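You operate a simulated robot arm through the tools that you are given. There is no shell and no other tool. Be economical: measure what you need, move in short steps, check, and stop when the job is done.

You are at the controls of a simulated two-armed robot. One attempt, no reset.

TASK
Hold the silver iris on the top of the side bench steady with one hand and flip the silver iris lever the other way with the other.

The check looks at the end state, three seconds after you hand in, the way a careful person would. Anything else that was tipped, shoved, dropped, spilled or broken makes it a failure.

THE ROBOT
Two 7-joint arms with two-finger parallel grippers on one trunk, on a base that drives. Base frame: it is fixed to the floor where the robot stands at the start and does not move with it; the origin is under the middle of the robot, x ahead of it, y to its left, z up; the surface under the hand at the start is at about z = 0.85. Units: m, rad, N and s.
The left shoulder is at the start at [0.06, 0.189, 1.253], the right one opposite. With the tool pointing down near the work surface each hand reaches from about 0.1 to 0.64 m from the robot's upright axis, wherever it stands, measured 20 degrees to its own side. Places, roughly: silver iris lever [0.5, -0.1, 1]. Payload 3.43 kg a hand.
Tool frame (each hand has its own): the origin (TCP) lies between the finger pads and is the grasp point; the fingertips stand 0.03 m ahead of it; z points along the fingers, y is the line along which they close. Largest opening 0.094 m; finger width 0.028, thickness 0.01; the body of the gripper, 0.05 by 0.096 m, starts 0.055 m behind the TCP.
Orientation is that of the tool frame in the base frame, as a unit quaternion [w, x, y, z]. With the fingers straight down and closing along the base's y, the tool's x points along the base's -x, its y along +y and its z along -z.

THE INTERFACE
- The arms move only by the tool arm_command. It takes "left_deltas", "right_deltas" or both (then of equal length, played together; a hand with none holds still); each is a list of rows, each a list of 7 numbers: the turn, a rotation vector about the tool's x, y, z in rad, then the shift along the tool's x, y, z in cm, then the finger opening in cm, from 0 to 9.4. In form: [[ax, ay, az, tx, ty, tz, gripper], ...]. A call has 1 to 10 rows; each row is the pose to reach, as a shift and turn from the pose commanded when the call began, along the tool's axes at that moment. Each row takes 0.2 s and may step no farther than 0.05 m and 0.15 rad from the row before; otherwise, or with a gripper value out of range, the whole call is refused. A pose out of reach is approached as far as the arm can. The call stops where the force on the tool passes 40 N (or 10 N more than at its start, if that is more) or the arm is blocked; 0.2 s more then pass. Each finger travels about 0.153 m/s and halts on what it meets, pressing with about 28 N; the grip force reading is that of the motor and also rises with nothing between the fingers. The clock runs only during rows and for 0.2 s after the last one: add rows that repeat a pose to give the fingers time. The reply holds the time, the measured pose of the TCP, the force on the tool along the base axes, the opening and the grip force, in the units named above and with some noise, with the torque about the TCP (base axes, N m) and any sound that the robot's microphone picked up.
- Cameras (640 x 400 px; columns grow to the right, rows downward): "scene" is now at [0.0112, -0.0182, 1.7965]; the picture's right is [-0.26, -0.97, 0.00], its down [-0.85, 0.23, -0.47] and it looks along [0.45, -0.12, -0.88] (base axes); focal length 262 px, centre (320, 200). "left" rides on the left gripper at [0.076, -0.014, -0.102] in its tool frame; the picture's right is [0.18, 0.98, 0.00], its down [-0.75, 0.14, -0.64] and it looks along [-0.63, 0.12, 0.77] (tool axes); focal length 243 px, centre (320, 200). "right" rides on the right gripper at [0.076, 0.014, -0.103] in its tool frame; the picture's right is [-0.18, 0.98, 0.00], its down [-0.75, -0.14, -0.64] and it looks along [-0.63, -0.12, 0.77] (tool axes); focal length 243 px, centre (320, 200). There is no depth. A picture from a camera that has moved, and an enlarged one, comes with that camera's place and axes in the base frame and with its lens. The place of the scene camera against the robot may be out by one fixed shift of up to 0.018 m in any direction.
- camera(camera): a new picture of that camera. No time passes.
- slide_trunk(by): slides the trunk up (or, below 0, down) by that many m; the arms and the scene camera ride with it, the base frame stays. It gives what a move gives, with no picture.
- roll_base(legs): drives the robot by 1 to 6 legs, each [ahead, left, turn to the left] in m, m and rad, along the robot's own axes; the way and the turn of a leg run together, so that a leg with both is an arc; at most 1.5 m and 3.142 rad a leg. The arms and the cameras ride along, it lands a little off, and it stops where it bumps. It gives what a move gives.
- head_to(pan, tilt): turns the head with the scene camera to pan (to the left, within 1.501 rad either way) and tilt (down, from -0.506 to 1.204), counted from straight ahead of the robot. It gives what a move gives.
- zoom(camera, box): a new picture of the part [left, top, right, bottom] of that camera's present view, enlarged. No time passes.
- finish_job(): hands the job in; it is judged then, once.

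Go step by step. Nothing tells you exact positions but the pictures and the camera data: compare them with the known pose of the tool, close in by small moves and look again before you grip or let go. The budget is 120 turns and 100 pictures, counting those below and the enlarged ones. Unless the task says otherwise, let go and move clear before handing in, and close with one line.

The tools are called after "Call:" as a command line: name --argument value ..., lists and objects as JSON in quotes. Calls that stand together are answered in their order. arm_command: Moves the arms, as the interface text tells. Its arguments: {"type":"object","properties":{"left_deltas":{"type":"array"},"right_deltas":{"type":"array"}},"required":[]} The other tools are called the same way: slide_trunk (by) slides the trunk up or down; roll_base (legs) drives the base; head_to (pan, tilt) turns the head that bears the scene camera; camera (camera) takes a picture; zoom (camera, box) takes an enlarged picture of a part of a camera's view; finish_job () hands the job in.

At the start:

```text
time_s: 0.0
left_ee_pos: [0.3393, 0.0867, 1.2964]
left_tcp_rot: [0.0, 0.0, 1.0, -0.001]
left_force: [-0.1, -0.1, -0.8]
left_ft_torque: [0.02, 0.0, 0.02]
left_gripper_width: 0.0941
left_grasp_force: 0.1
right_ee_pos: [0.2952, -0.1862, 1.2736]
right_tcp_rot: [0.0, 0.0, 1.0, 0.0]
right_force: [-0.1, -0.2, -0.8]
right_ft_torque: [0.01, 0.01, -0.02]
right_gripper_width: 0.0939
right_grasp_force: 0.1
trunk travel left (down, up): [-0.925, 0.065]
robot x, y, heading: [-0.0018, 0.0001, -0.002]
head pan, tilt: [-0.265, 1.082]
```

scene: 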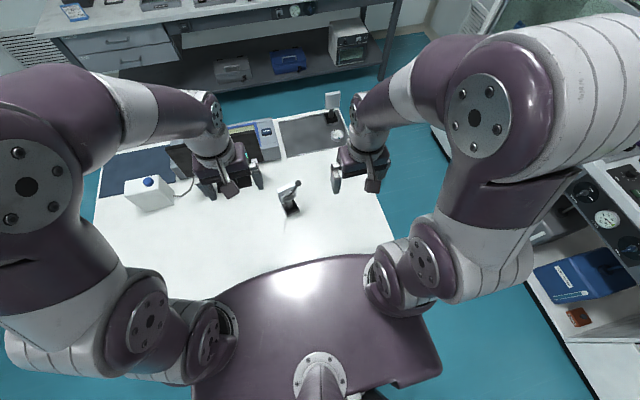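
right: 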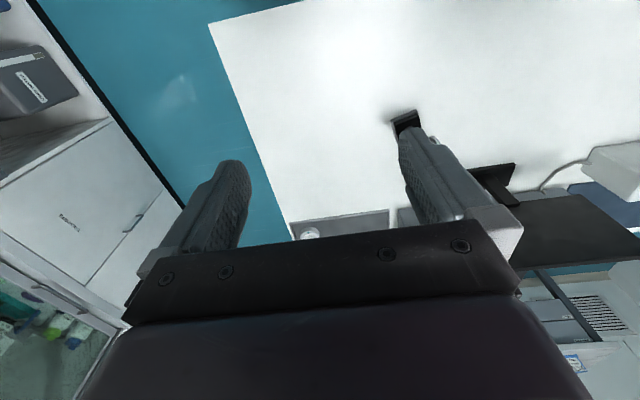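
left: 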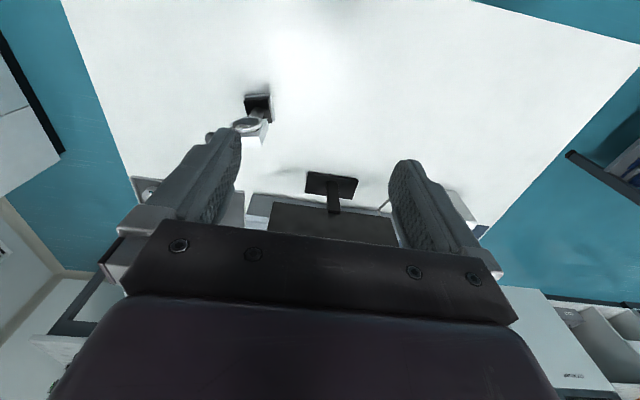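

I see a small post-mounted silver device on the white bench at about pixel (290,195), which is probably the iris. I'll enlarge it for a closer look.

Call:
zoom --camera "scene" --box '[250, 160, 330, 230]'

Call:
zoom --camera "left" --box '[200, 70, 320, 160]'

Call:
zoom --camera "scene" --box '[80, 80, 400, 280]'

```text
5.71 times, centred on (290, 195) of scene
camera zoom: at [0.0112, -0.0182, 1.7965], right [-0.26, -0.97, 0.0], down [-0.85, 0.23, -0.47], along [0.45, -0.12, -0.88], focal length 1499 px, centre (491, 229)
```

zoom: 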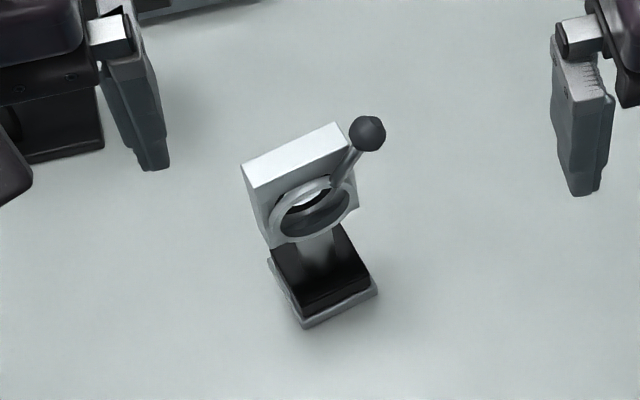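

```text
4.44 times, centred on (260, 115) of left
camera zoom: at [0.2631, 0.0706, 1.3995], right [-0.18, 0.98, 0.0], down [0.75, 0.14, 0.64], along [0.63, 0.12, -0.77], focal length 1078 px, centre (587, 578)
```

zoom: 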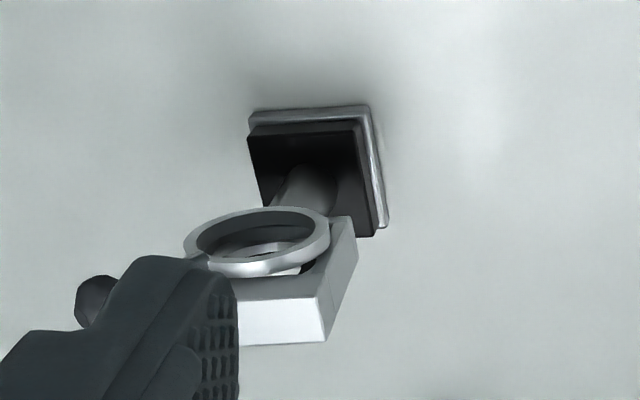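

```text
2.00 times, centred on (240, 180) of scene
camera zoom: at [0.0112, -0.0182, 1.7965], right [-0.26, -0.97, 0.0], down [-0.85, 0.23, -0.47], along [0.45, -0.12, -0.88], focal length 524 px, centre (480, 240)
```

zoom: 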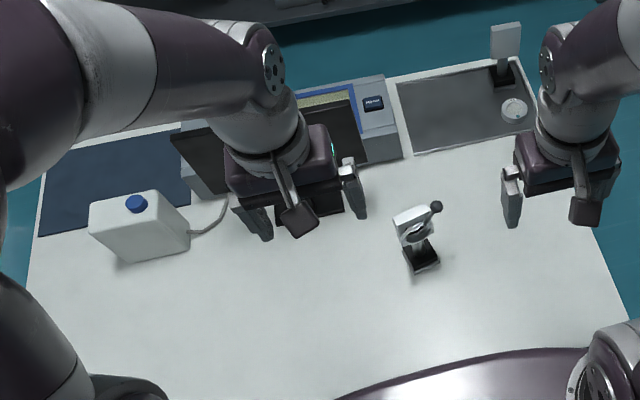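

The iris stands at about [0.48,-0.05], with its ring facing me and the lever leaning up to the right (-y). I'll shift both hands to get cleaner views for triangulation.

Call:
arm_command --left_deltas '[[0, 0, 0, 3, -2, 2, 9.4], [0, 0, 0, 6, -5, 5, 9.4], [0, 0, 0, 9, -8, 8, 9.4], [0, 0, 0, 11, -10, 10, 9.4]]' --right_deltas '[[0, 0, 0, 0, -3, 0, 9.4], [0, 0, 0, 0, -6, 0, 9.4], [0, 0, 0, 0, -9, 0, 9.4], [0, 0, 0, 0, -9, 0, 9.4]]'

Call:
camera --camera "left"

Call:
camera --camera "right"

```text
refused: row 2 steps farther than a row can; nothing moved
```

```text
93 pictures are left
camera left: at [0.2631, 0.0706, 1.3995], right [-0.18, 0.98, 0.0], down [0.75, 0.14, 0.64], along [0.63, 0.12, -0.77], focal length 243 px, centre (320, 200)
```

left: 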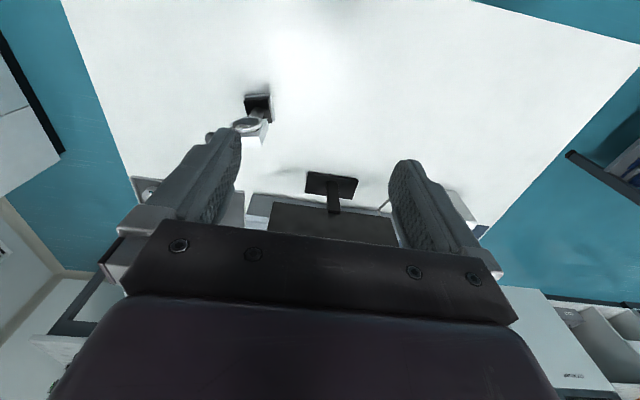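

```text
92 pictures are left
camera right: at [0.219, -0.1722, 1.3747], right [0.18, 0.98, 0.0], down [0.75, -0.14, 0.64], along [0.63, -0.12, -0.77], focal length 243 px, centre (320, 200)
```

right: 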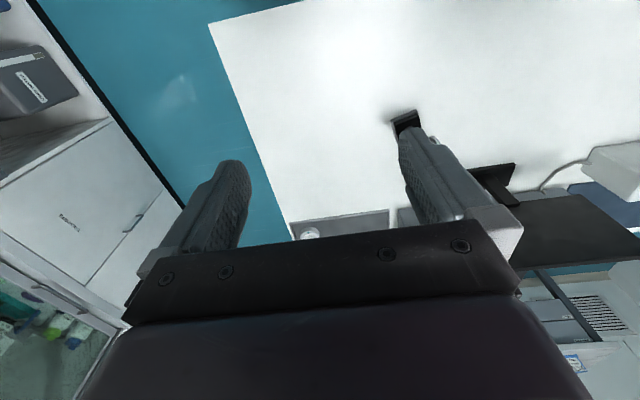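

The call was refused because its steps were too long; I'll repeat it with smaller ones.

Call:
arm_command --left_deltas '[[0, 0, 0, 2, -2, 2, 9.4], [0, 0, 0, 4, -4, 4, 9.4], [0, 0, 0, 6, -6, 6, 9.4], [0, 0, 0, 8, -8, 8, 9.4]]' --right_deltas '[[0, 0, 0, 0, -3, 0, 9.4], [0, 0, 0, 0, -6, 0, 9.4], [0, 0, 0, 0, -9, 0, 9.4], [0, 0, 0, 0, -12, 0, 9.4]]'

Call:
camera --camera "left"

Call:
camera --camera "right"

```text
time_s: 1.0
left_ee_pos: [0.2565, 0.0024, 1.2159]
left_tcp_rot: [0.001, 0.0, 1.0, 0.002]
left_force: [0.2, 0.1, -0.5]
left_ft_torque: [0.02, 0.0, -0.03]
left_gripper_width: 0.0939
left_grasp_force: 0.0
right_ee_pos: [0.2981, -0.3077, 1.2697]
right_tcp_rot: [0.0, 0.0, 1.0, 0.002]
right_force: [-0.2, -0.4, -0.1]
right_ft_torque: [0.04, -0.04, -0.01]
right_gripper_width: 0.0938
right_grasp_force: 0.0
trunk travel left (down, up): [-0.925, 0.065]
robot x, y, heading: [-0.0017, -0.004, 0.001]
head pan, tilt: [-0.265, 1.082]
```

```text
91 pictures are left
camera left: at [0.1822, -0.0129, 1.3188], right [-0.18, 0.98, 0.0], down [0.75, 0.14, 0.64], along [0.63, 0.12, -0.77], focal length 243 px, centre (320, 200)
```

left: 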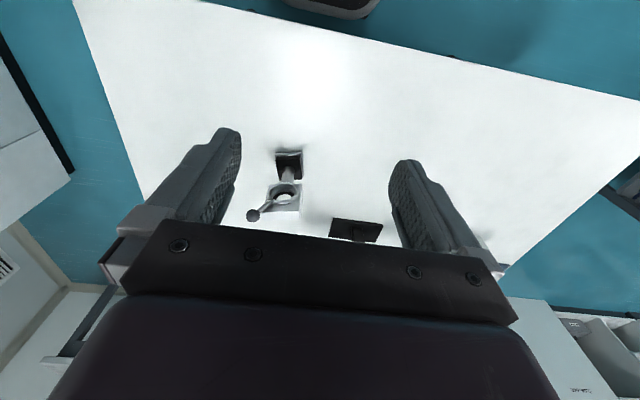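

```text
90 pictures are left
camera right: at [0.221, -0.2937, 1.3734], right [0.18, 0.98, 0.0], down [0.75, -0.14, 0.64], along [0.63, -0.12, -0.77], focal length 243 px, centre (320, 200)
```

right: 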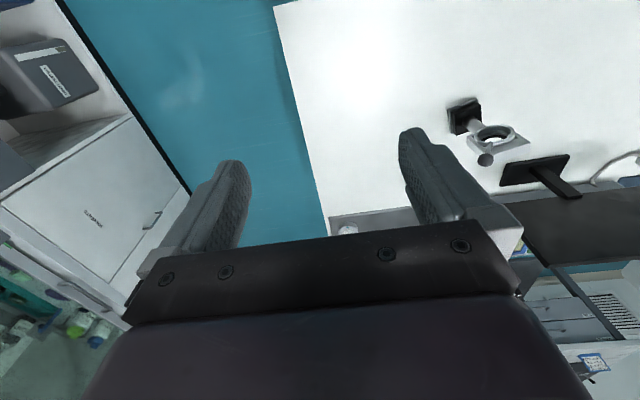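

Both hand cameras now see the iris, so I'll enlarge each view to triangulate.

Call:
zoom --camera "left" --box '[235, 140, 331, 230]'

Call:
zoom --camera "right" --box '[440, 85, 536, 175]'

Call:
zoom --camera "scene" --box '[250, 160, 330, 230]'

```text
4.44 times, centred on (283, 185) of left
camera zoom: at [0.1822, -0.0129, 1.3188], right [-0.18, 0.98, 0.0], down [0.75, 0.14, 0.64], along [0.63, 0.12, -0.77], focal length 1078 px, centre (484, 267)
```

zoom: 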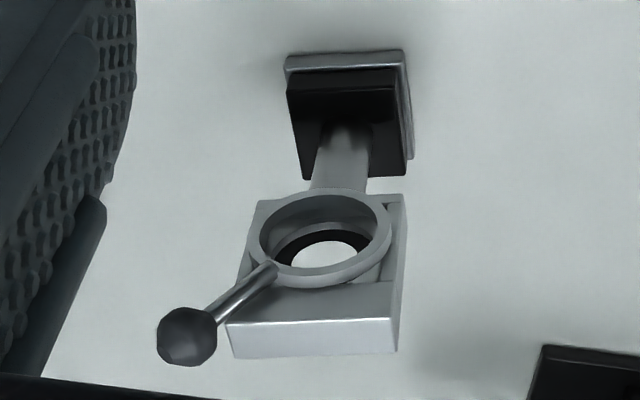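

```text
4.44 times, centred on (488, 130) of right
camera zoom: at [0.221, -0.2937, 1.3734], right [0.18, 0.98, 0.0], down [0.75, -0.14, 0.64], along [0.63, -0.12, -0.77], focal length 1078 px, centre (-427, 511)
```

zoom: 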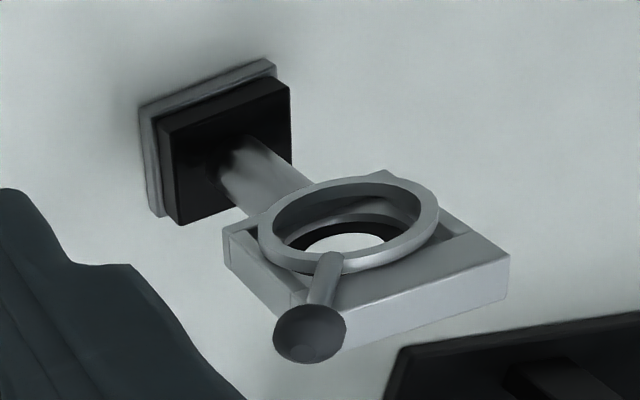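

```text
5.71 times, centred on (290, 195) of scene
camera zoom: at [0.0112, -0.021, 1.7964], right [-0.26, -0.97, 0.0], down [-0.85, 0.23, -0.47], along [0.45, -0.12, -0.88], focal length 1499 px, centre (491, 229)
```

zoom: 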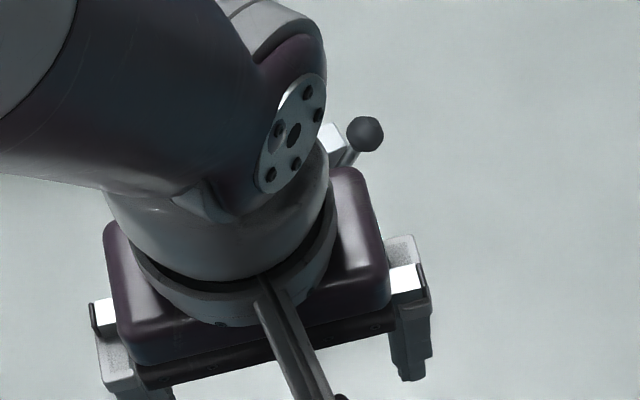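

Triangulation puts the ball at about [0.469,-0.069,1.03], the ring axis at about [0.464,-0.026,0.969], and the block at 0.065 wide with its top near z=1.0 on a round post. I'll have the left hand grip the post from the left and low, clear of the lever's sweep, starting with the reorientation.

Call:
arm_command --left_deltas '[[0, 0, 0.15, -1, 2.3, 0, 9.4], [0, 0, 0.3, -2, 4.6, 0, 9.4], [0, 0, 0.45, -3, 6.9, 0, 9.4], [0, 0, 0.6, -4, 9.2, 0, 9.4], [0, 0, 0.75, -5, 11.5, 0, 9.4], [0, 0, 0.9, -6, 13.8, 0, 9.4], [0, 0, 1.05, -7, 16.1, 0, 9.4], [0, 0, 1.2, -8, 18.4, 0, 9.4], [0, 0, 1.35, -9, 20.7, 0, 9.4], [0, 0, 1.5, -10, 23, 0, 9.4]]'

```text
time_s: 3.2
left_ee_pos: [0.3576, 0.237, 1.2171]
left_tcp_rot: [-0.001, 0.682, 0.731, -0.001]
left_force: [0.0, 0.0, -0.4]
left_ft_torque: [-0.01, 0.03, -0.04]
left_gripper_width: 0.0941
left_grasp_force: 0.0
right_ee_pos: [0.2969, -0.3046, 1.2738]
right_tcp_rot: [-0.001, 0.0, 1.0, 0.0]
right_force: [0.5, 0.0, 0.1]
right_ft_torque: [-0.01, 0.0, 0.01]
right_gripper_width: 0.0942
right_grasp_force: 0.0
trunk travel left (down, up): [-0.925, 0.065]
robot x, y, heading: [0.003, -0.0022, -0.006]
head pan, tilt: [-0.265, 1.082]
```

The yaw worked. Now I'll tilt the tool so it points toward -y and 30° down.

Call:
arm_command --left_deltas '[[0, -0.15, 0, 0, 0.6, 1, 9.4], [0, -0.3, 0, 0, 1.2, 2, 9.4], [0, -0.45, 0, 0, 1.8, 3, 9.4], [0, -0.6, 0, 0, 2.4, 4, 9.4], [0, -0.75, 0, 0, 3, 5, 9.4], [0, -0.9, 0, 0, 3.6, 6, 9.4], [0, -1.04, 0, 0, 4.2, 7, 9.4]]'

Call:
camera --camera "left"

Call:
camera --camera "scene"

```text
time_s: 4.8
left_ee_pos: [0.3709, 0.2145, 1.1361]
left_tcp_rot: [0.31, 0.617, 0.665, -0.284]
left_force: [0.0, -0.1, -0.3]
left_ft_torque: [0.03, -0.04, 0.02]
left_gripper_width: 0.0941
left_grasp_force: 0.1
left hand out of reach, approached as far as the arm can: row 6, 7
right_ee_pos: [0.2959, -0.3074, 1.2714]
right_tcp_rot: [0.001, 0.0, 1.0, 0.001]
right_force: [0.1, 0.0, 0.4]
right_ft_torque: [-0.01, 0.01, 0.04]
right_gripper_width: 0.094
right_grasp_force: 0.0
trunk travel left (down, up): [-0.925, 0.065]
robot x, y, heading: [-0.0026, 0.0039, 0.002]
head pan, tilt: [-0.265, 1.082]
```

```text
86 pictures are left
camera left: at [0.3477, 0.34, 1.1455], right [0.97, 0.19, -0.14], down [0.14, 0.01, 0.99], along [0.19, -0.98, -0.01], focal length 243 px, centre (320, 200)
```

left: 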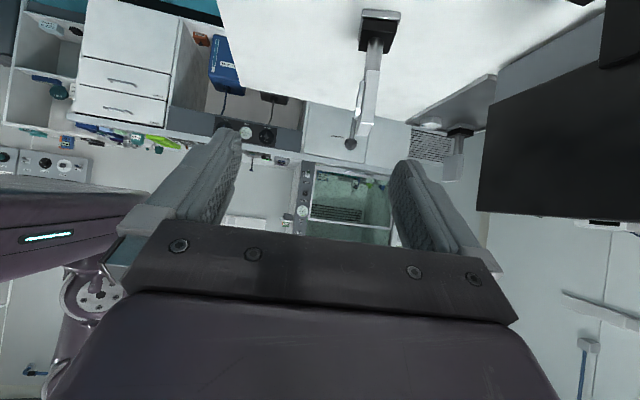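

```text
85 pictures are left
camera scene: at [0.0091, -0.0199, 1.7964], right [-0.26, -0.97, 0.0], down [-0.85, 0.23, -0.47], along [0.45, -0.12, -0.88], focal length 262 px, centre (320, 200)
```

scene: 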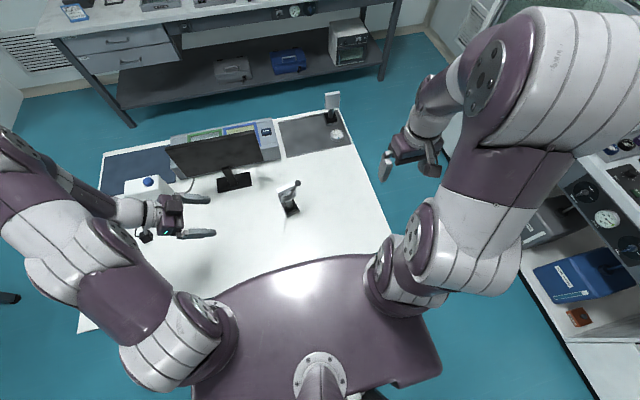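

The left camera now sees the iris side-on. I'll enlarge it to measure the post.

Call:
zoom --camera "left" --box '[320, 0, 432, 160]'

Call:
zoom --camera "scene" --box '[150, 110, 310, 250]'

```text
2.50 times, centred on (376, 80) of left
camera zoom: at [0.3477, 0.34, 1.1455], right [0.97, 0.19, -0.14], down [0.14, 0.01, 0.99], along [0.19, -0.98, -0.01], focal length 606 px, centre (180, 500)
```

zoom: 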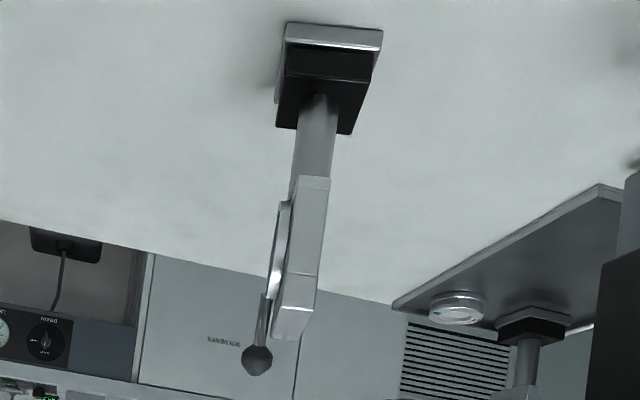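

```text
2.86 times, centred on (230, 180) of scene
camera zoom: at [0.0091, -0.0199, 1.7964], right [-0.26, -0.97, 0.0], down [-0.85, 0.23, -0.47], along [0.45, -0.12, -0.88], focal length 749 px, centre (577, 257)
```

zoom: 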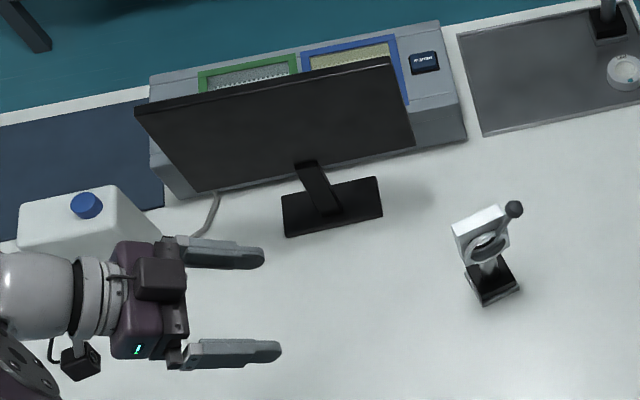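

The post is about 0.025 in diameter at [0.475,-0.028], free between z≈0.875 and 0.94. I'll move the left hand to a stand-off point on the approach line.

Call:
arm_command --left_deltas '[[0, 0, 0, 0.2, 1, 2.8, 9.4], [0, 0, 0, 0.4, 2, 5.6, 9.4], [0, 0, 0, 0.6, 3, 8.4, 9.4], [0, 0, 0, 0.8, 4, 11.2, 9.4], [0, 0, 0, 1, 5, 14, 9.4], [0, 0, 0, 1.2, 6, 16.5, 9.4], [0, 0, 0, 1.2, 6, 16.5, 9.4]]'

Call:
camera --camera "left"

```text
time_s: 6.4
left_ee_pos: [0.4433, 0.1038, 1.0211]
left_tcp_rot: [0.31, 0.617, 0.665, -0.284]
left_force: [0.0, -0.2, -0.3]
left_ft_torque: [0.0, 0.0, 0.0]
left_gripper_width: 0.0941
left_grasp_force: 0.0
right_ee_pos: [0.2966, -0.305, 1.2715]
right_tcp_rot: [0.0, 0.0, 1.0, -0.001]
right_force: [-0.4, 0.4, 0.6]
right_ft_torque: [0.01, 0.0, -0.03]
right_gripper_width: 0.0939
right_grasp_force: 0.1
trunk travel left (down, up): [-0.925, 0.065]
robot x, y, heading: [-0.0011, 0.0008, -0.001]
head pan, tilt: [-0.265, 1.082]
```

```text
82 pictures are left
camera left: at [0.4186, 0.2298, 1.0287], right [0.97, 0.19, -0.14], down [0.14, 0.01, 0.99], along [0.19, -0.98, -0.01], focal length 243 px, centre (320, 200)
```

left: 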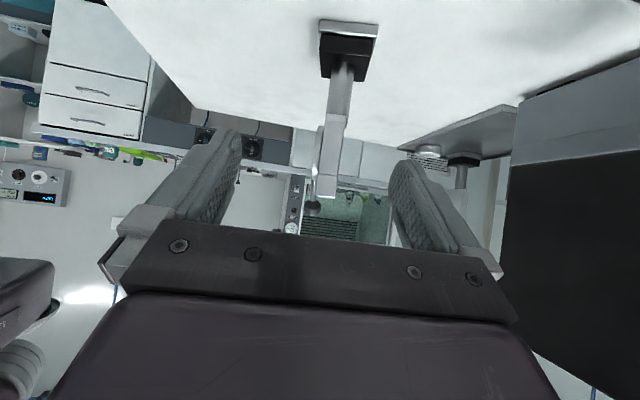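

The post is still at x≈0.476, but a 40° slope would bring the fingers close to the ring. I'll try to flatten the hand by about 0.25 rad.

Call:
arm_command --left_deltas '[[0, -0.13, 0, 0, 0.8, 0, 9.4], [0, -0.26, 0, 0, 1.6, 0, 9.4], [0, -0.26, 0, 0, 2.4, 0, 9.4]]'

```text
time_s: 7.2
left_ee_pos: [0.4476, 0.101, 1.0204]
left_tcp_rot: [0.332, 0.607, 0.654, -0.307]
left_force: [-0.1, 0.0, -0.4]
left_ft_torque: [0.01, -0.03, 0.05]
left_gripper_width: 0.0942
left_grasp_force: 0.0
left hand out of reach, approached as far as the arm can: row 1, 2, 3
right_ee_pos: [0.2978, -0.3067, 1.2738]
right_tcp_rot: [0.0, 0.0, 1.0, 0.0]
right_force: [-0.1, 0.2, 0.0]
right_ft_torque: [0.03, -0.02, 0.02]
right_gripper_width: 0.094
right_grasp_force: 0.0
trunk travel left (down, up): [-0.925, 0.065]
robot x, y, heading: [-0.0004, -0.0024, -0.003]
head pan, tilt: [-0.265, 1.082]
```

The wrist is at its limit here. I'll swing the approach azimuth toward front-left, then try flattening again.

Call:
arm_command --left_deltas '[[-0.1, 0, -0.1, 0, -1, 0, 9.4], [-0.2, 0, -0.19, 0, -2, 0, 9.4], [-0.3, 0, -0.28, 0, -3, 0, 9.4], [-0.4, 0, -0.37, 0, -4, 0, 9.4], [-0.48, 0, -0.44, 0, -5, 0, 9.4]]'

Call:
arm_command --left_deltas '[[0, -0.13, 0, 0, 0, 0, 9.4], [0, -0.26, 0, 0, 0, 0, 9.4], [0, -0.26, 0, 0, 0, 0, 9.4]]'

```text
time_s: 8.4
left_ee_pos: [0.3978, 0.0979, 1.0203]
left_tcp_rot: [0.392, 0.354, 0.824, -0.207]
left_force: [0.6, -0.2, -0.2]
left_ft_torque: [-0.01, -0.03, -0.01]
left_gripper_width: 0.0938
left_grasp_force: 0.2
right_ee_pos: [0.296, -0.3062, 1.2739]
right_tcp_rot: [0.001, -0.001, 1.0, 0.0]
right_force: [-0.4, -0.5, 0.2]
right_ft_torque: [0.02, -0.03, -0.02]
right_gripper_width: 0.0941
right_grasp_force: 0.2
trunk travel left (down, up): [-0.925, 0.065]
robot x, y, heading: [-0.0012, 0.0011, -0.0]
head pan, tilt: [-0.265, 1.082]
```

```text
time_s: 9.2
left_ee_pos: [0.3983, 0.0978, 1.0206]
left_tcp_rot: [0.418, 0.348, 0.81, -0.219]
left_force: [-0.1, 0.9, 0.4]
left_ft_torque: [0.04, -0.02, -0.03]
left_gripper_width: 0.0939
left_grasp_force: 0.1
left hand out of reach, approached as far as the arm can: row 1, 2, 3
right_ee_pos: [0.2984, -0.3059, 1.2724]
right_tcp_rot: [0.001, 0.0, 1.0, 0.0]
right_force: [-1.1, 0.0, -0.1]
right_ft_torque: [0.03, -0.03, 0.02]
right_gripper_width: 0.0937
right_grasp_force: 0.1
trunk travel left (down, up): [-0.925, 0.065]
robot x, y, heading: [0.0038, 0.0011, -0.002]
head pan, tilt: [-0.265, 1.082]
```

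The tilt is now about 34° with a front-left azimuth, which is good enough. I'll line up on the approach axis and check.

Call:
arm_command --left_deltas '[[0, 0, 0, 0.6, -0.6, 2, 9.4], [0, 0, 0, 1.2, -1.2, 4, 9.4], [0, 0, 0, 1.7, -1.8, 6, 9.4], [0, 0, 0, 1.7, -1.8, 7, 9.4]]'

Call:
camera --camera "left"

Call:
zoom --camera "scene" --box '[190, 130, 350, 250]'

```text
time_s: 10.2
left_ee_pos: [0.414, 0.0463, 0.9694]
left_tcp_rot: [0.418, 0.347, 0.811, -0.219]
left_force: [-0.4, 0.6, 0.8]
left_ft_torque: [-0.01, 0.01, 0.01]
left_gripper_width: 0.094
left_grasp_force: 0.0
right_ee_pos: [0.2986, -0.306, 1.2724]
right_tcp_rot: [0.0, 0.0, 1.0, 0.0]
right_force: [0.3, 0.2, 0.7]
right_ft_torque: [0.0, -0.02, -0.01]
right_gripper_width: 0.0941
right_grasp_force: 0.0
trunk travel left (down, up): [-0.925, 0.065]
robot x, y, heading: [-0.0043, 0.0029, 0.004]
head pan, tilt: [-0.265, 1.082]
```

```text
81 pictures are left
camera left: at [0.3186, 0.1318, 0.9644], right [0.66, 0.72, -0.22], down [0.08, 0.22, 0.97], along [0.75, -0.66, 0.09], focal length 243 px, centre (320, 200)
```

left: 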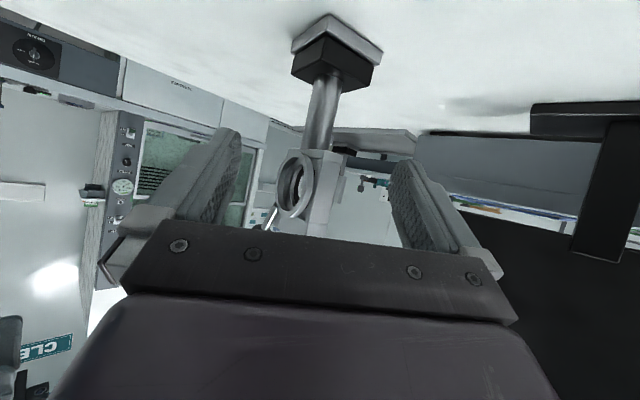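

```text
3.33 times, centred on (270, 190) of scene
camera zoom: at [0.0114, -0.0185, 1.7965], right [-0.26, -0.97, 0.0], down [-0.85, 0.23, -0.47], along [0.45, -0.12, -0.88], focal length 874 px, centre (487, 233)
```

zoom: 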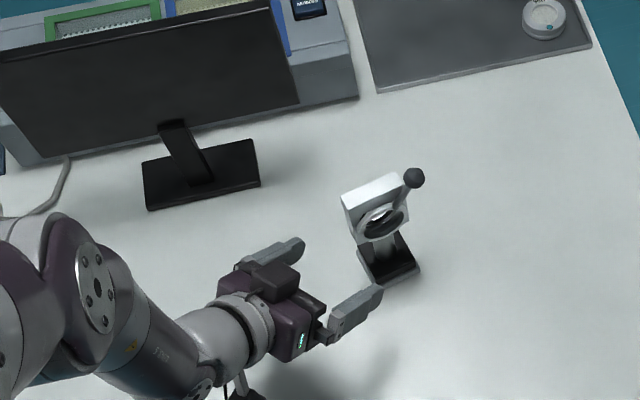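

Triangulation confirms the post at [0.476,-0.026]. I'll now advance around it with the fingers open.

Call:
arm_command --left_deltas '[[0, 0, 0, 0.6, 0.2, 2, 9.4], [0, 0, 0, 0.6, 0.2, 4, 9.4], [0, 0, 0, 0.6, 0.2, 6, 9.4], [0, 0, 0, 0.6, 0.2, 8, 9.4], [0, 0, 0, 0.6, 0.2, 9, 9.4], [0, 0, 0, 0.6, 0.2, 10.1, 9.4], [0, 0, 0, 0.6, 0.2, 10.1, 9.4]]'

Call:
camera --camera "left"

Call:
zoom --camera "scene" --box '[230, 150, 350, 240]'

```text
time_s: 11.8
left_ee_pos: [0.4664, -0.014, 0.9095]
left_tcp_rot: [0.418, 0.347, 0.811, -0.218]
left_force: [0.8, 0.8, -0.1]
left_ft_torque: [-0.03, 0.0, 0.0]
left_gripper_width: 0.094
left_grasp_force: 0.1
right_ee_pos: [0.2977, -0.3051, 1.2722]
right_tcp_rot: [0.0, 0.0, 1.0, -0.001]
right_force: [0.1, -0.7, 0.4]
right_ft_torque: [-0.01, 0.03, 0.02]
right_gripper_width: 0.0941
right_grasp_force: 0.0
trunk travel left (down, up): [-0.925, 0.065]
robot x, y, heading: [0.0005, 0.0005, 0.005]
head pan, tilt: [-0.265, 1.082]
```

```text
79 pictures are left
camera left: at [0.3711, 0.07, 0.904], right [0.66, 0.72, -0.22], down [0.08, 0.22, 0.97], along [0.75, -0.66, 0.09], focal length 243 px, centre (320, 200)
```

left: 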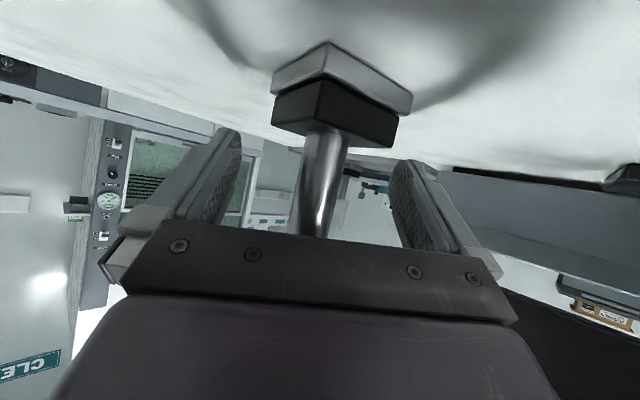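

```text
4.44 times, centred on (290, 195) of scene
camera zoom: at [0.0112, -0.0182, 1.7965], right [-0.26, -0.97, 0.0], down [-0.85, 0.23, -0.47], along [0.45, -0.12, -0.88], focal length 1166 px, centre (453, 222)
```

zoom: 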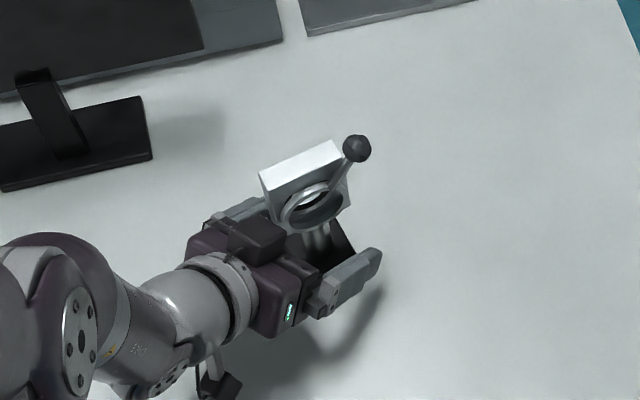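

The fingers straddle the post, centred within about 1–2 mm, so I'll close gently onto it.

Call:
arm_command --left_deltas '[[0, 0, 0, 0, 0, 0, 6], [0, 0, 0, 0, 0, 0, 4], [0, 0, 0, 0, 0, 0, 3], [0, 0, 0, 0, 0, 0, 2], [0, 0, 0, 0, 0, 0, 1.5], [0, 0, 0, 0, 0, 0, 1.5]]'

Call:
zoom --camera "scene" --box '[230, 150, 350, 240]'

Call:
camera --camera "left"

```text
time_s: 13.2
left_ee_pos: [0.4661, -0.0146, 0.9101]
left_tcp_rot: [0.419, 0.347, 0.81, -0.219]
left_force: [-0.2, -1.4, 10.0]
left_ft_torque: [0.05, -0.44, -0.11]
left_gripper_width: 0.0266
left_grasp_force: 27.9
right_ee_pos: [0.296, -0.3062, 1.2723]
right_tcp_rot: [0.0, 0.0, 1.0, -0.001]
right_force: [-0.3, -0.3, 0.2]
right_ft_torque: [0.02, 0.01, -0.01]
right_gripper_width: 0.0937
right_grasp_force: 0.1
trunk travel left (down, up): [-0.925, 0.065]
robot x, y, heading: [0.0, 0.0001, -0.0]
head pan, tilt: [-0.265, 1.082]
```

```text
4.44 times, centred on (290, 195) of scene
camera zoom: at [0.0097, -0.0186, 1.7965], right [-0.26, -0.97, 0.0], down [-0.85, 0.23, -0.47], along [0.45, -0.12, -0.88], focal length 1166 px, centre (453, 222)
```

zoom: 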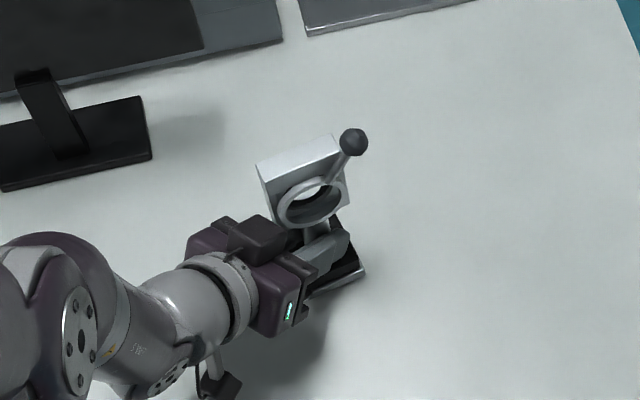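

```text
76 pictures are left
camera left: at [0.3707, 0.0698, 0.9048], right [0.66, 0.72, -0.22], down [0.07, 0.22, 0.97], along [0.75, -0.66, 0.09], focal length 243 px, centre (320, 200)
```

left: 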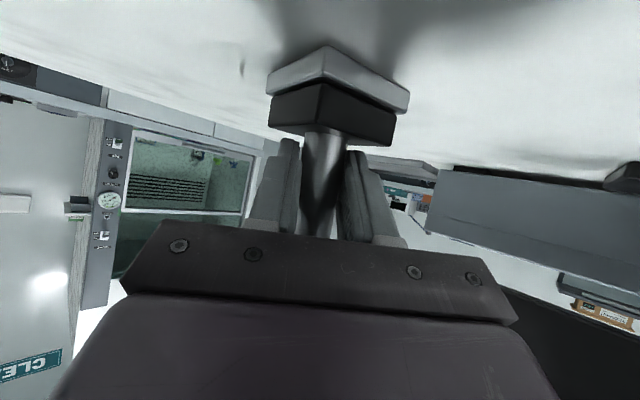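

The left hand now holds the post firmly. Next I'll bring the right hand over with fingers closed, to the right of the ball.

Call:
arm_command --right_deltas '[[0, 0, 0, -2.8, 2.8, 1, 6], [0, 0, 0, -5.6, 5.6, 2, 3], [0, 0, 0, -8.4, 8.4, 3, 0], [0, 0, 0, -11.2, 11.2, 4, 0], [0, 0, 0, -14, 14, 5, 0], [0, 0, 0, -17, 16.5, 7, 0], [0, 0, 0, -17, 16.5, 10, 0]]'

Call:
camera --camera "right"

Call:
camera --camera "scene"

```text
time_s: 14.8
left_ee_pos: [0.4653, -0.0159, 0.9105]
left_tcp_rot: [0.418, 0.348, 0.81, -0.22]
left_force: [0.9, -1.0, 12.8]
left_ft_torque: [-0.18, -0.66, -0.04]
left_gripper_width: 0.0263
left_grasp_force: 28.4
right_ee_pos: [0.4646, -0.1414, 1.1732]
right_tcp_rot: [0.001, -0.001, 1.0, -0.001]
right_force: [0.0, 0.6, 0.5]
right_ft_torque: [0.02, 0.01, 0.01]
right_gripper_width: 0.0
right_grasp_force: 28.1
trunk travel left (down, up): [-0.925, 0.065]
robot x, y, heading: [-0.0016, -0.0017, -0.002]
head pan, tilt: [-0.265, 1.082]
```

```text
75 pictures are left
camera right: at [0.3882, -0.1282, 1.2761], right [0.18, 0.98, 0.0], down [0.75, -0.14, 0.64], along [0.63, -0.12, -0.77], focal length 243 px, centre (320, 200)
```

right: 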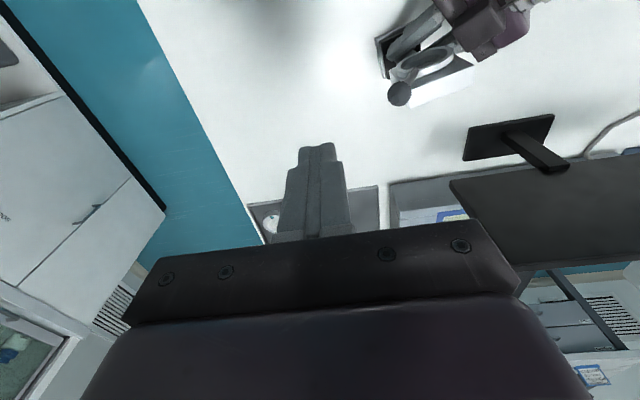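

```text
74 pictures are left
camera scene: at [0.0094, -0.0187, 1.7965], right [-0.26, -0.97, 0.0], down [-0.85, 0.23, -0.47], along [0.45, -0.12, -0.88], focal length 262 px, centre (320, 200)
```

scene: 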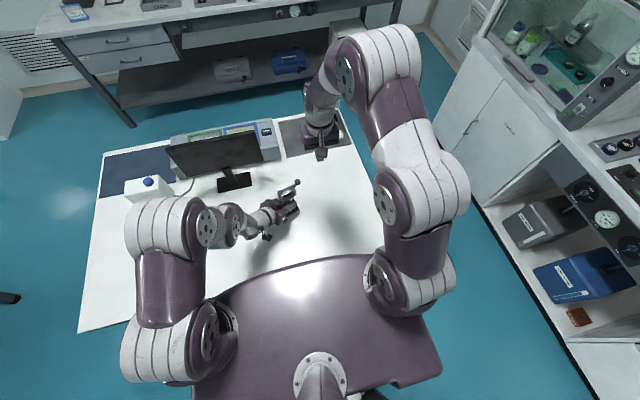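

The ball is confirmed at about [0.472,-0.067,1.03]. I'll lower the right fingers beside it on the -y side.

Call:
arm_command --right_deltas '[[0, 0, 0, -0.5, 0.4, 2.5, 0], [0, 0, 0, -0.5, 0.8, 5, 0], [0, 0, 0, -0.5, 1.2, 7.5, 0], [0, 0, 0, -0.5, 1.6, 10, 0], [0, 0, 0, -0.5, 2, 12.5, 0], [0, 0, 0, -0.5, 2, 12.5, 0]]'

Call:
camera --camera "right"

Call:
zoom --camera "scene" --box '[240, 140, 360, 230]'

```text
time_s: 16.2
left_ee_pos: [0.466, -0.0147, 0.9103]
left_tcp_rot: [0.419, 0.347, 0.81, -0.219]
left_force: [1.5, -0.8, 15.3]
left_ft_torque: [-0.07, -0.72, -0.04]
left_gripper_width: 0.0262
left_grasp_force: 28.1
right_ee_pos: [0.4694, -0.1208, 1.0489]
right_tcp_rot: [0.001, -0.001, 1.0, 0.0]
right_force: [-0.9, 0.4, 0.3]
right_ft_torque: [-0.03, 0.02, -0.01]
right_gripper_width: 0.0
right_grasp_force: 28.1
trunk travel left (down, up): [-0.925, 0.065]
robot x, y, heading: [0.0019, -0.0016, 0.001]
head pan, tilt: [-0.265, 1.082]
```

```text
73 pictures are left
camera right: at [0.3918, -0.1066, 1.1503], right [0.18, 0.98, 0.0], down [0.75, -0.14, 0.64], along [0.63, -0.12, -0.77], focal length 243 px, centre (320, 200)
```

right: 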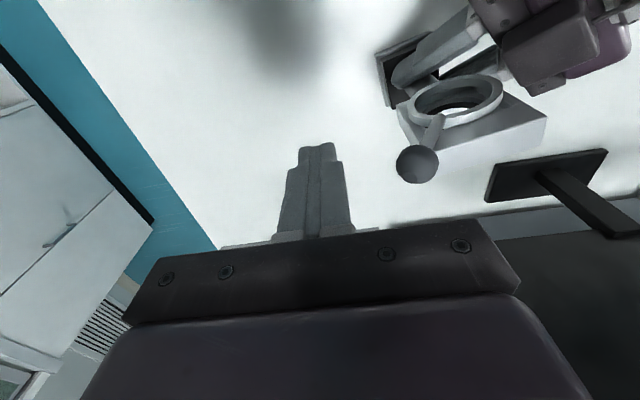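

```text
4.44 times, centred on (300, 185) of scene
camera zoom: at [0.0093, -0.0184, 1.7965], right [-0.26, -0.97, 0.0], down [-0.85, 0.23, -0.47], along [0.45, -0.12, -0.88], focal length 1166 px, centre (409, 267)
```

zoom: 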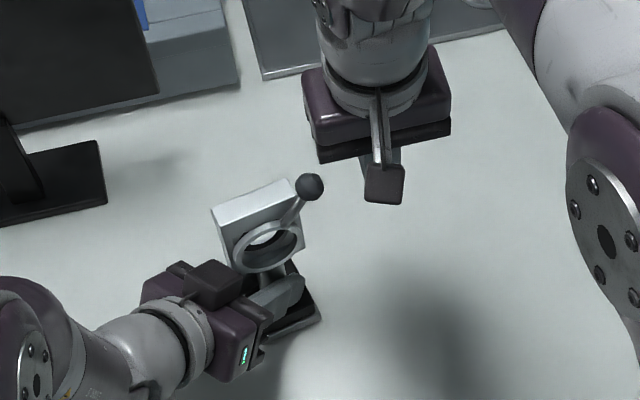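

The fingers are level with the ball and the path above the block is clear. I'll push +y, following the iris plane, for the first part.

Call:
arm_command --right_deltas '[[0, 0, 0, 0, 1.5, 0, 0], [0, 0, 0, 0, 2.5, 0, 0], [0, 0, 0, 0, 3.2, 0, 0], [0, 0, 0, 0.1, 4, 0, 0], [0, 0, 0, 0.3, 4.8, 0, 0], [0, 0, 0, 0.5, 5.6, 0, 0], [0, 0, 0, 0.7, 6.4, 0, 0], [0, 0, 0, 0.8, 7, 0, 0]]'

Call:
zoom --camera "scene" --box '[240, 140, 360, 230]'

Call:
camera --camera "right"

```text
time_s: 17.5
left_ee_pos: [0.4646, -0.0135, 0.9106]
left_tcp_rot: [0.42, 0.346, 0.81, -0.218]
left_force: [-2.6, 2.1, 7.7]
left_ft_torque: [-0.13, -0.05, 0.08]
left_gripper_width: 0.026
left_grasp_force: 28.2
right_ee_pos: [0.4669, -0.0744, 1.0518]
right_tcp_rot: [0.004, 0.001, 1.0, 0.0]
right_force: [-1.9, -8.0, 13.2]
right_ft_torque: [0.16, -0.04, 0.02]
right_gripper_width: 0.0002
right_grasp_force: 27.8
trunk travel left (down, up): [-0.925, 0.065]
robot x, y, heading: [-0.0005, 0.0012, -0.003]
head pan, tilt: [-0.265, 1.082]
stopped in row 6 (right hand): the force on the tool passed its limit at 46 N (the readings are from after the stop); the commanded pose is now the measured one
```

```text
4.44 times, centred on (300, 185) of scene
camera zoom: at [0.0072, -0.0189, 1.7964], right [-0.26, -0.96, 0.0], down [-0.85, 0.23, -0.47], along [0.45, -0.12, -0.88], focal length 1166 px, centre (409, 267)
```

zoom: 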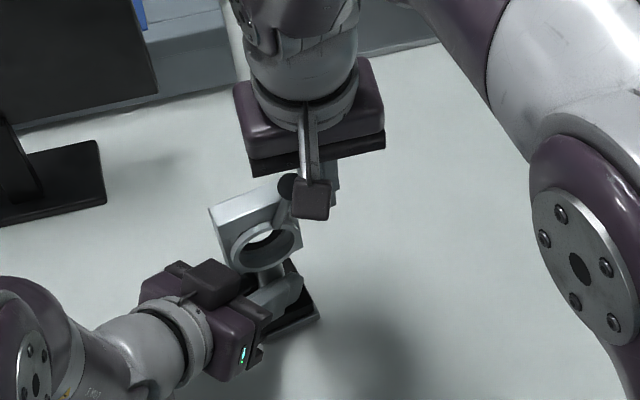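

```text
70 pictures are left
camera right: at [0.3902, -0.0602, 1.1526], right [0.19, 0.98, 0.0], down [0.75, -0.14, 0.65], along [0.64, -0.12, -0.76], focal length 243 px, centre (320, 200)
```

right: 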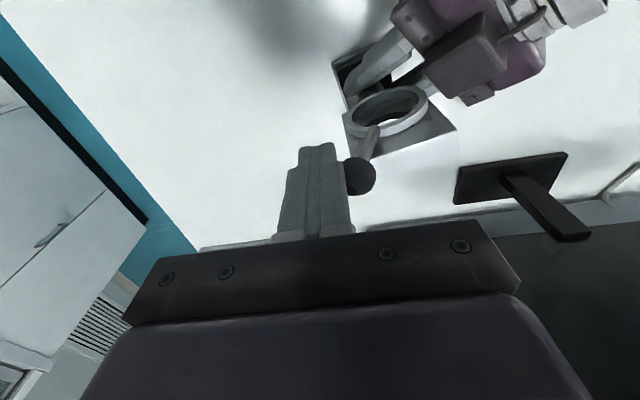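

The lever has moved part of the way, to a ball y of about -0.052, before hitting the force limit, and the iris held still. I'll continue in slower, smaller steps with a slight lift along the arc.

Call:
arm_command --right_deltas '[[0, 0, 0, 0.05, 0.3, -0.1, 0], [0, 0, 0, 0.1, 0.6, -0.2, 0], [0, 0, 0, 0.15, 0.9, -0.25, 0], [0, 0, 0, 0.25, 1.2, -0.3, 0], [0, 0, 0, 0.3, 1.5, -0.35, 0], [0, 0, 0, 0.4, 1.8, -0.4, 0], [0, 0, 0, 0.45, 2.1, -0.4, 0], [0, 0, 0, 0.5, 2.4, -0.4, 0], [0, 0, 0, 0.6, 2.7, -0.4, 0], [0, 0, 0, 0.65, 3, -0.4, 0]]'

Call:
camera --camera "right"

```text
time_s: 19.7
left_ee_pos: [0.4649, -0.0136, 0.9095]
left_tcp_rot: [0.419, 0.347, 0.811, -0.218]
left_force: [-6.1, -1.9, 18.6]
left_ft_torque: [0.45, -0.31, 0.05]
left_gripper_width: 0.0259
left_grasp_force: 27.7
right_ee_pos: [0.4605, -0.0441, 1.0547]
right_tcp_rot: [0.003, 0.001, 1.0, 0.0]
right_force: [0.2, 0.0, -1.1]
right_ft_torque: [0.0, -0.01, -0.01]
right_gripper_width: 0.0
right_grasp_force: 28.3
trunk travel left (down, up): [-0.925, 0.065]
robot x, y, heading: [-0.0012, -0.0039, 0.0]
head pan, tilt: [-0.265, 1.082]
```

```text
69 pictures are left
camera right: at [0.3831, -0.0301, 1.1562], right [0.19, 0.98, 0.0], down [0.75, -0.14, 0.65], along [0.64, -0.12, -0.76], focal length 243 px, centre (320, 200)
```

right: 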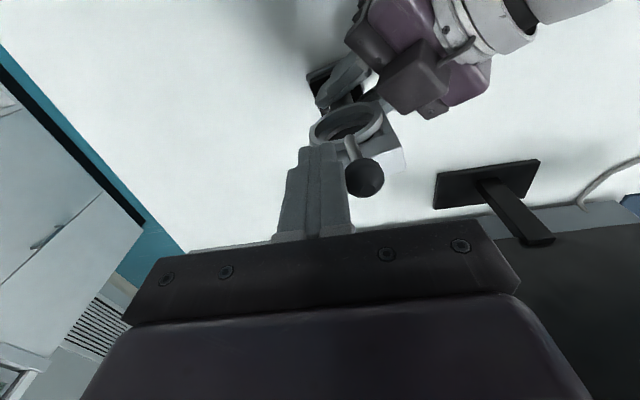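

The lever is about upright with little resistance. I'll continue past centre to the other side.

Call:
arm_command --right_deltas '[[0, 0, 0, 0.1, 0.4, 0, 0], [0, 0, 0, 0.2, 0.8, 0, 0], [0, 0, 0, 0.3, 1.2, 0.1, 0], [0, 0, 0, 0.4, 1.6, 0.2, 0], [0, 0, 0, 0.5, 2, 0.3, 0], [0, 0, 0, 0.55, 2.4, 0.4, 0], [0, 0, 0, 0.65, 2.8, 0.5, 0], [0, 0, 0, 0.7, 3.2, 0.5, 0]]'

Call:
camera --camera "right"

Call:
zoom --camera "scene" --box '[240, 140, 360, 230]'

```text
time_s: 21.2
left_ee_pos: [0.4644, -0.0135, 0.9105]
left_tcp_rot: [0.42, 0.344, 0.812, -0.217]
left_force: [-6.7, 4.4, 14.8]
left_ft_torque: [0.2, 0.1, 0.13]
left_gripper_width: 0.0261
left_grasp_force: 27.9
right_ee_pos: [0.4557, -0.0181, 1.0528]
right_tcp_rot: [0.006, 0.002, 1.0, 0.001]
right_force: [-2.5, -6.4, 15.0]
right_ft_torque: [-0.19, -0.06, -0.03]
right_gripper_width: 0.0
right_grasp_force: 28.3
trunk travel left (down, up): [-0.925, 0.065]
robot x, y, heading: [0.0011, -0.0016, -0.005]
head pan, tilt: [-0.265, 1.082]
stopped in row 7 (right hand): the force on the tool passed its limit at 44 N (the readings are from after the stop); the commanded pose is now the measured one
```

```text
68 pictures are left
camera right: at [0.3778, -0.0041, 1.1534], right [0.19, 0.98, 0.0], down [0.75, -0.14, 0.65], along [0.64, -0.12, -0.76], focal length 243 px, centre (320, 200)
```

right: 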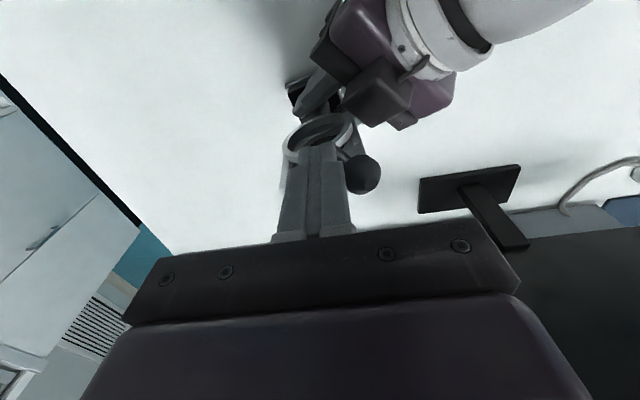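

```text
4.44 times, centred on (300, 185) of scene
camera zoom: at [0.0051, -0.018, 1.7964], right [-0.26, -0.96, 0.0], down [-0.85, 0.23, -0.47], along [0.46, -0.12, -0.88], focal length 1166 px, centre (409, 267)
```

zoom: 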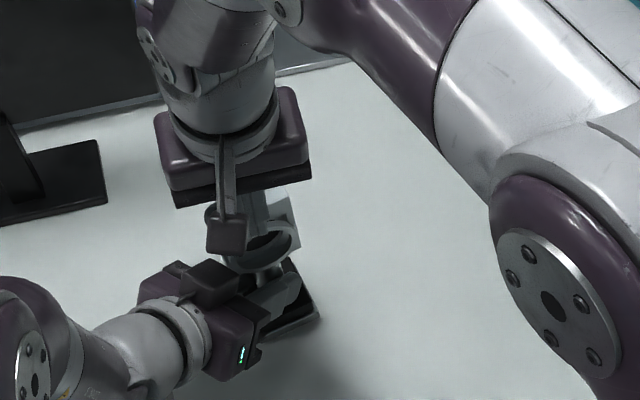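

The ball is now on the +y side at about y=0.005 and the limit tripped again. I'll continue gently with smaller steps to see whether it goes further or is at its stop.

Call:
arm_command --right_deltas '[[0, 0, 0, 0.05, 0.2, 0, 0], [0, 0, 0, 0.1, 0.4, 0, 0], [0, 0, 0, 0.15, 0.6, 0, 0], [0, 0, 0, 0.2, 0.8, 0, 0], [0, 0, 0, 0.25, 1.0, 0, 0], [0, 0, 0, 0.3, 1.2, 0, 0]]'

Call:
camera --camera "right"

```text
time_s: 22.6
left_ee_pos: [0.465, -0.0118, 0.9108]
left_tcp_rot: [0.418, 0.344, 0.812, -0.216]
left_force: [-7.1, 6.9, 21.0]
left_ft_torque: [0.09, -1.12, 0.13]
left_gripper_width: 0.0261
left_grasp_force: 28.1
right_ee_pos: [0.4522, -0.0075, 1.0531]
right_tcp_rot: [0.007, 0.001, 1.0, 0.001]
right_force: [1.1, -7.2, 14.1]
right_ft_torque: [-0.23, -0.25, -0.09]
right_gripper_width: 0.0002
right_grasp_force: 28.4
trunk travel left (down, up): [-0.925, 0.065]
robot x, y, heading: [-0.0008, 0.0003, 0.007]
head pan, tilt: [-0.265, 1.082]
```

```text
66 pictures are left
camera right: at [0.3747, 0.0076, 1.153], right [0.19, 0.98, 0.0], down [0.75, -0.14, 0.65], along [0.64, -0.12, -0.76], focal length 243 px, centre (320, 200)
```

right: 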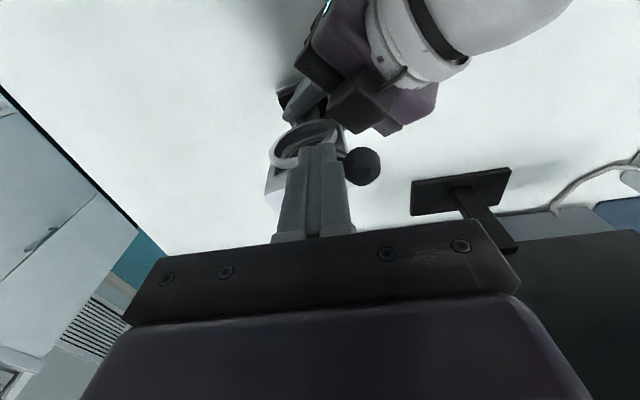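

The ball is at about y=0.018, which mirrors its starting place. I'll back the right hand off and look at the result.

Call:
arm_command --right_deltas '[[0, 0, 0, 0, -1, -0.3, 0], [0, 0, 0, 0, -3, -1, 0], [0, 0, 0, 0, -6, -2, 0], [0, 0, 0, 0, -9, -4, 0], [0, 0, 0, 0, -12, -6, 0], [0, 0, 0, 0, -14, -8, 0]]'

Call:
camera --camera "right"

Call:
zoom --camera "scene" --box '[240, 140, 360, 230]'

```text
time_s: 24.0
left_ee_pos: [0.4652, -0.0125, 0.9098]
left_tcp_rot: [0.419, 0.344, 0.812, -0.216]
left_force: [-3.3, -3.2, 25.8]
left_ft_torque: [0.6, -0.7, 0.03]
left_gripper_width: 0.026
left_grasp_force: 28.0
right_ee_pos: [0.4511, -0.1485, 1.131]
right_tcp_rot: [0.004, 0.001, 1.0, 0.001]
right_force: [1.0, 0.0, 0.0]
right_ft_torque: [0.03, -0.01, 0.01]
right_gripper_width: 0.0003
right_grasp_force: 28.0
trunk travel left (down, up): [-0.925, 0.065]
robot x, y, heading: [-0.0019, -0.0006, 0.001]
head pan, tilt: [-0.265, 1.082]
```

```text
65 pictures are left
camera right: at [0.3743, -0.1352, 1.232], right [0.19, 0.98, 0.0], down [0.75, -0.14, 0.65], along [0.64, -0.12, -0.76], focal length 243 px, centre (320, 200)
```

right: 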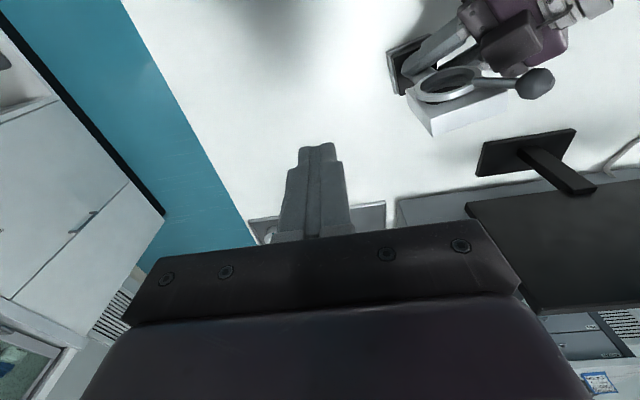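

```text
4.44 times, centred on (300, 185) of scene
camera zoom: at [0.0068, -0.0194, 1.7965], right [-0.26, -0.96, 0.0], down [-0.85, 0.23, -0.47], along [0.46, -0.12, -0.88], focal length 1166 px, centre (409, 267)
```

zoom: 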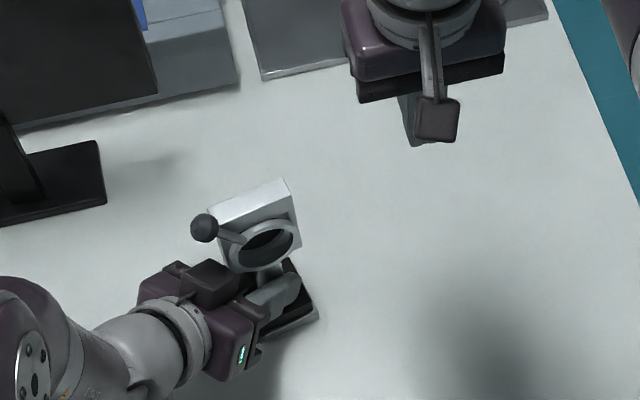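

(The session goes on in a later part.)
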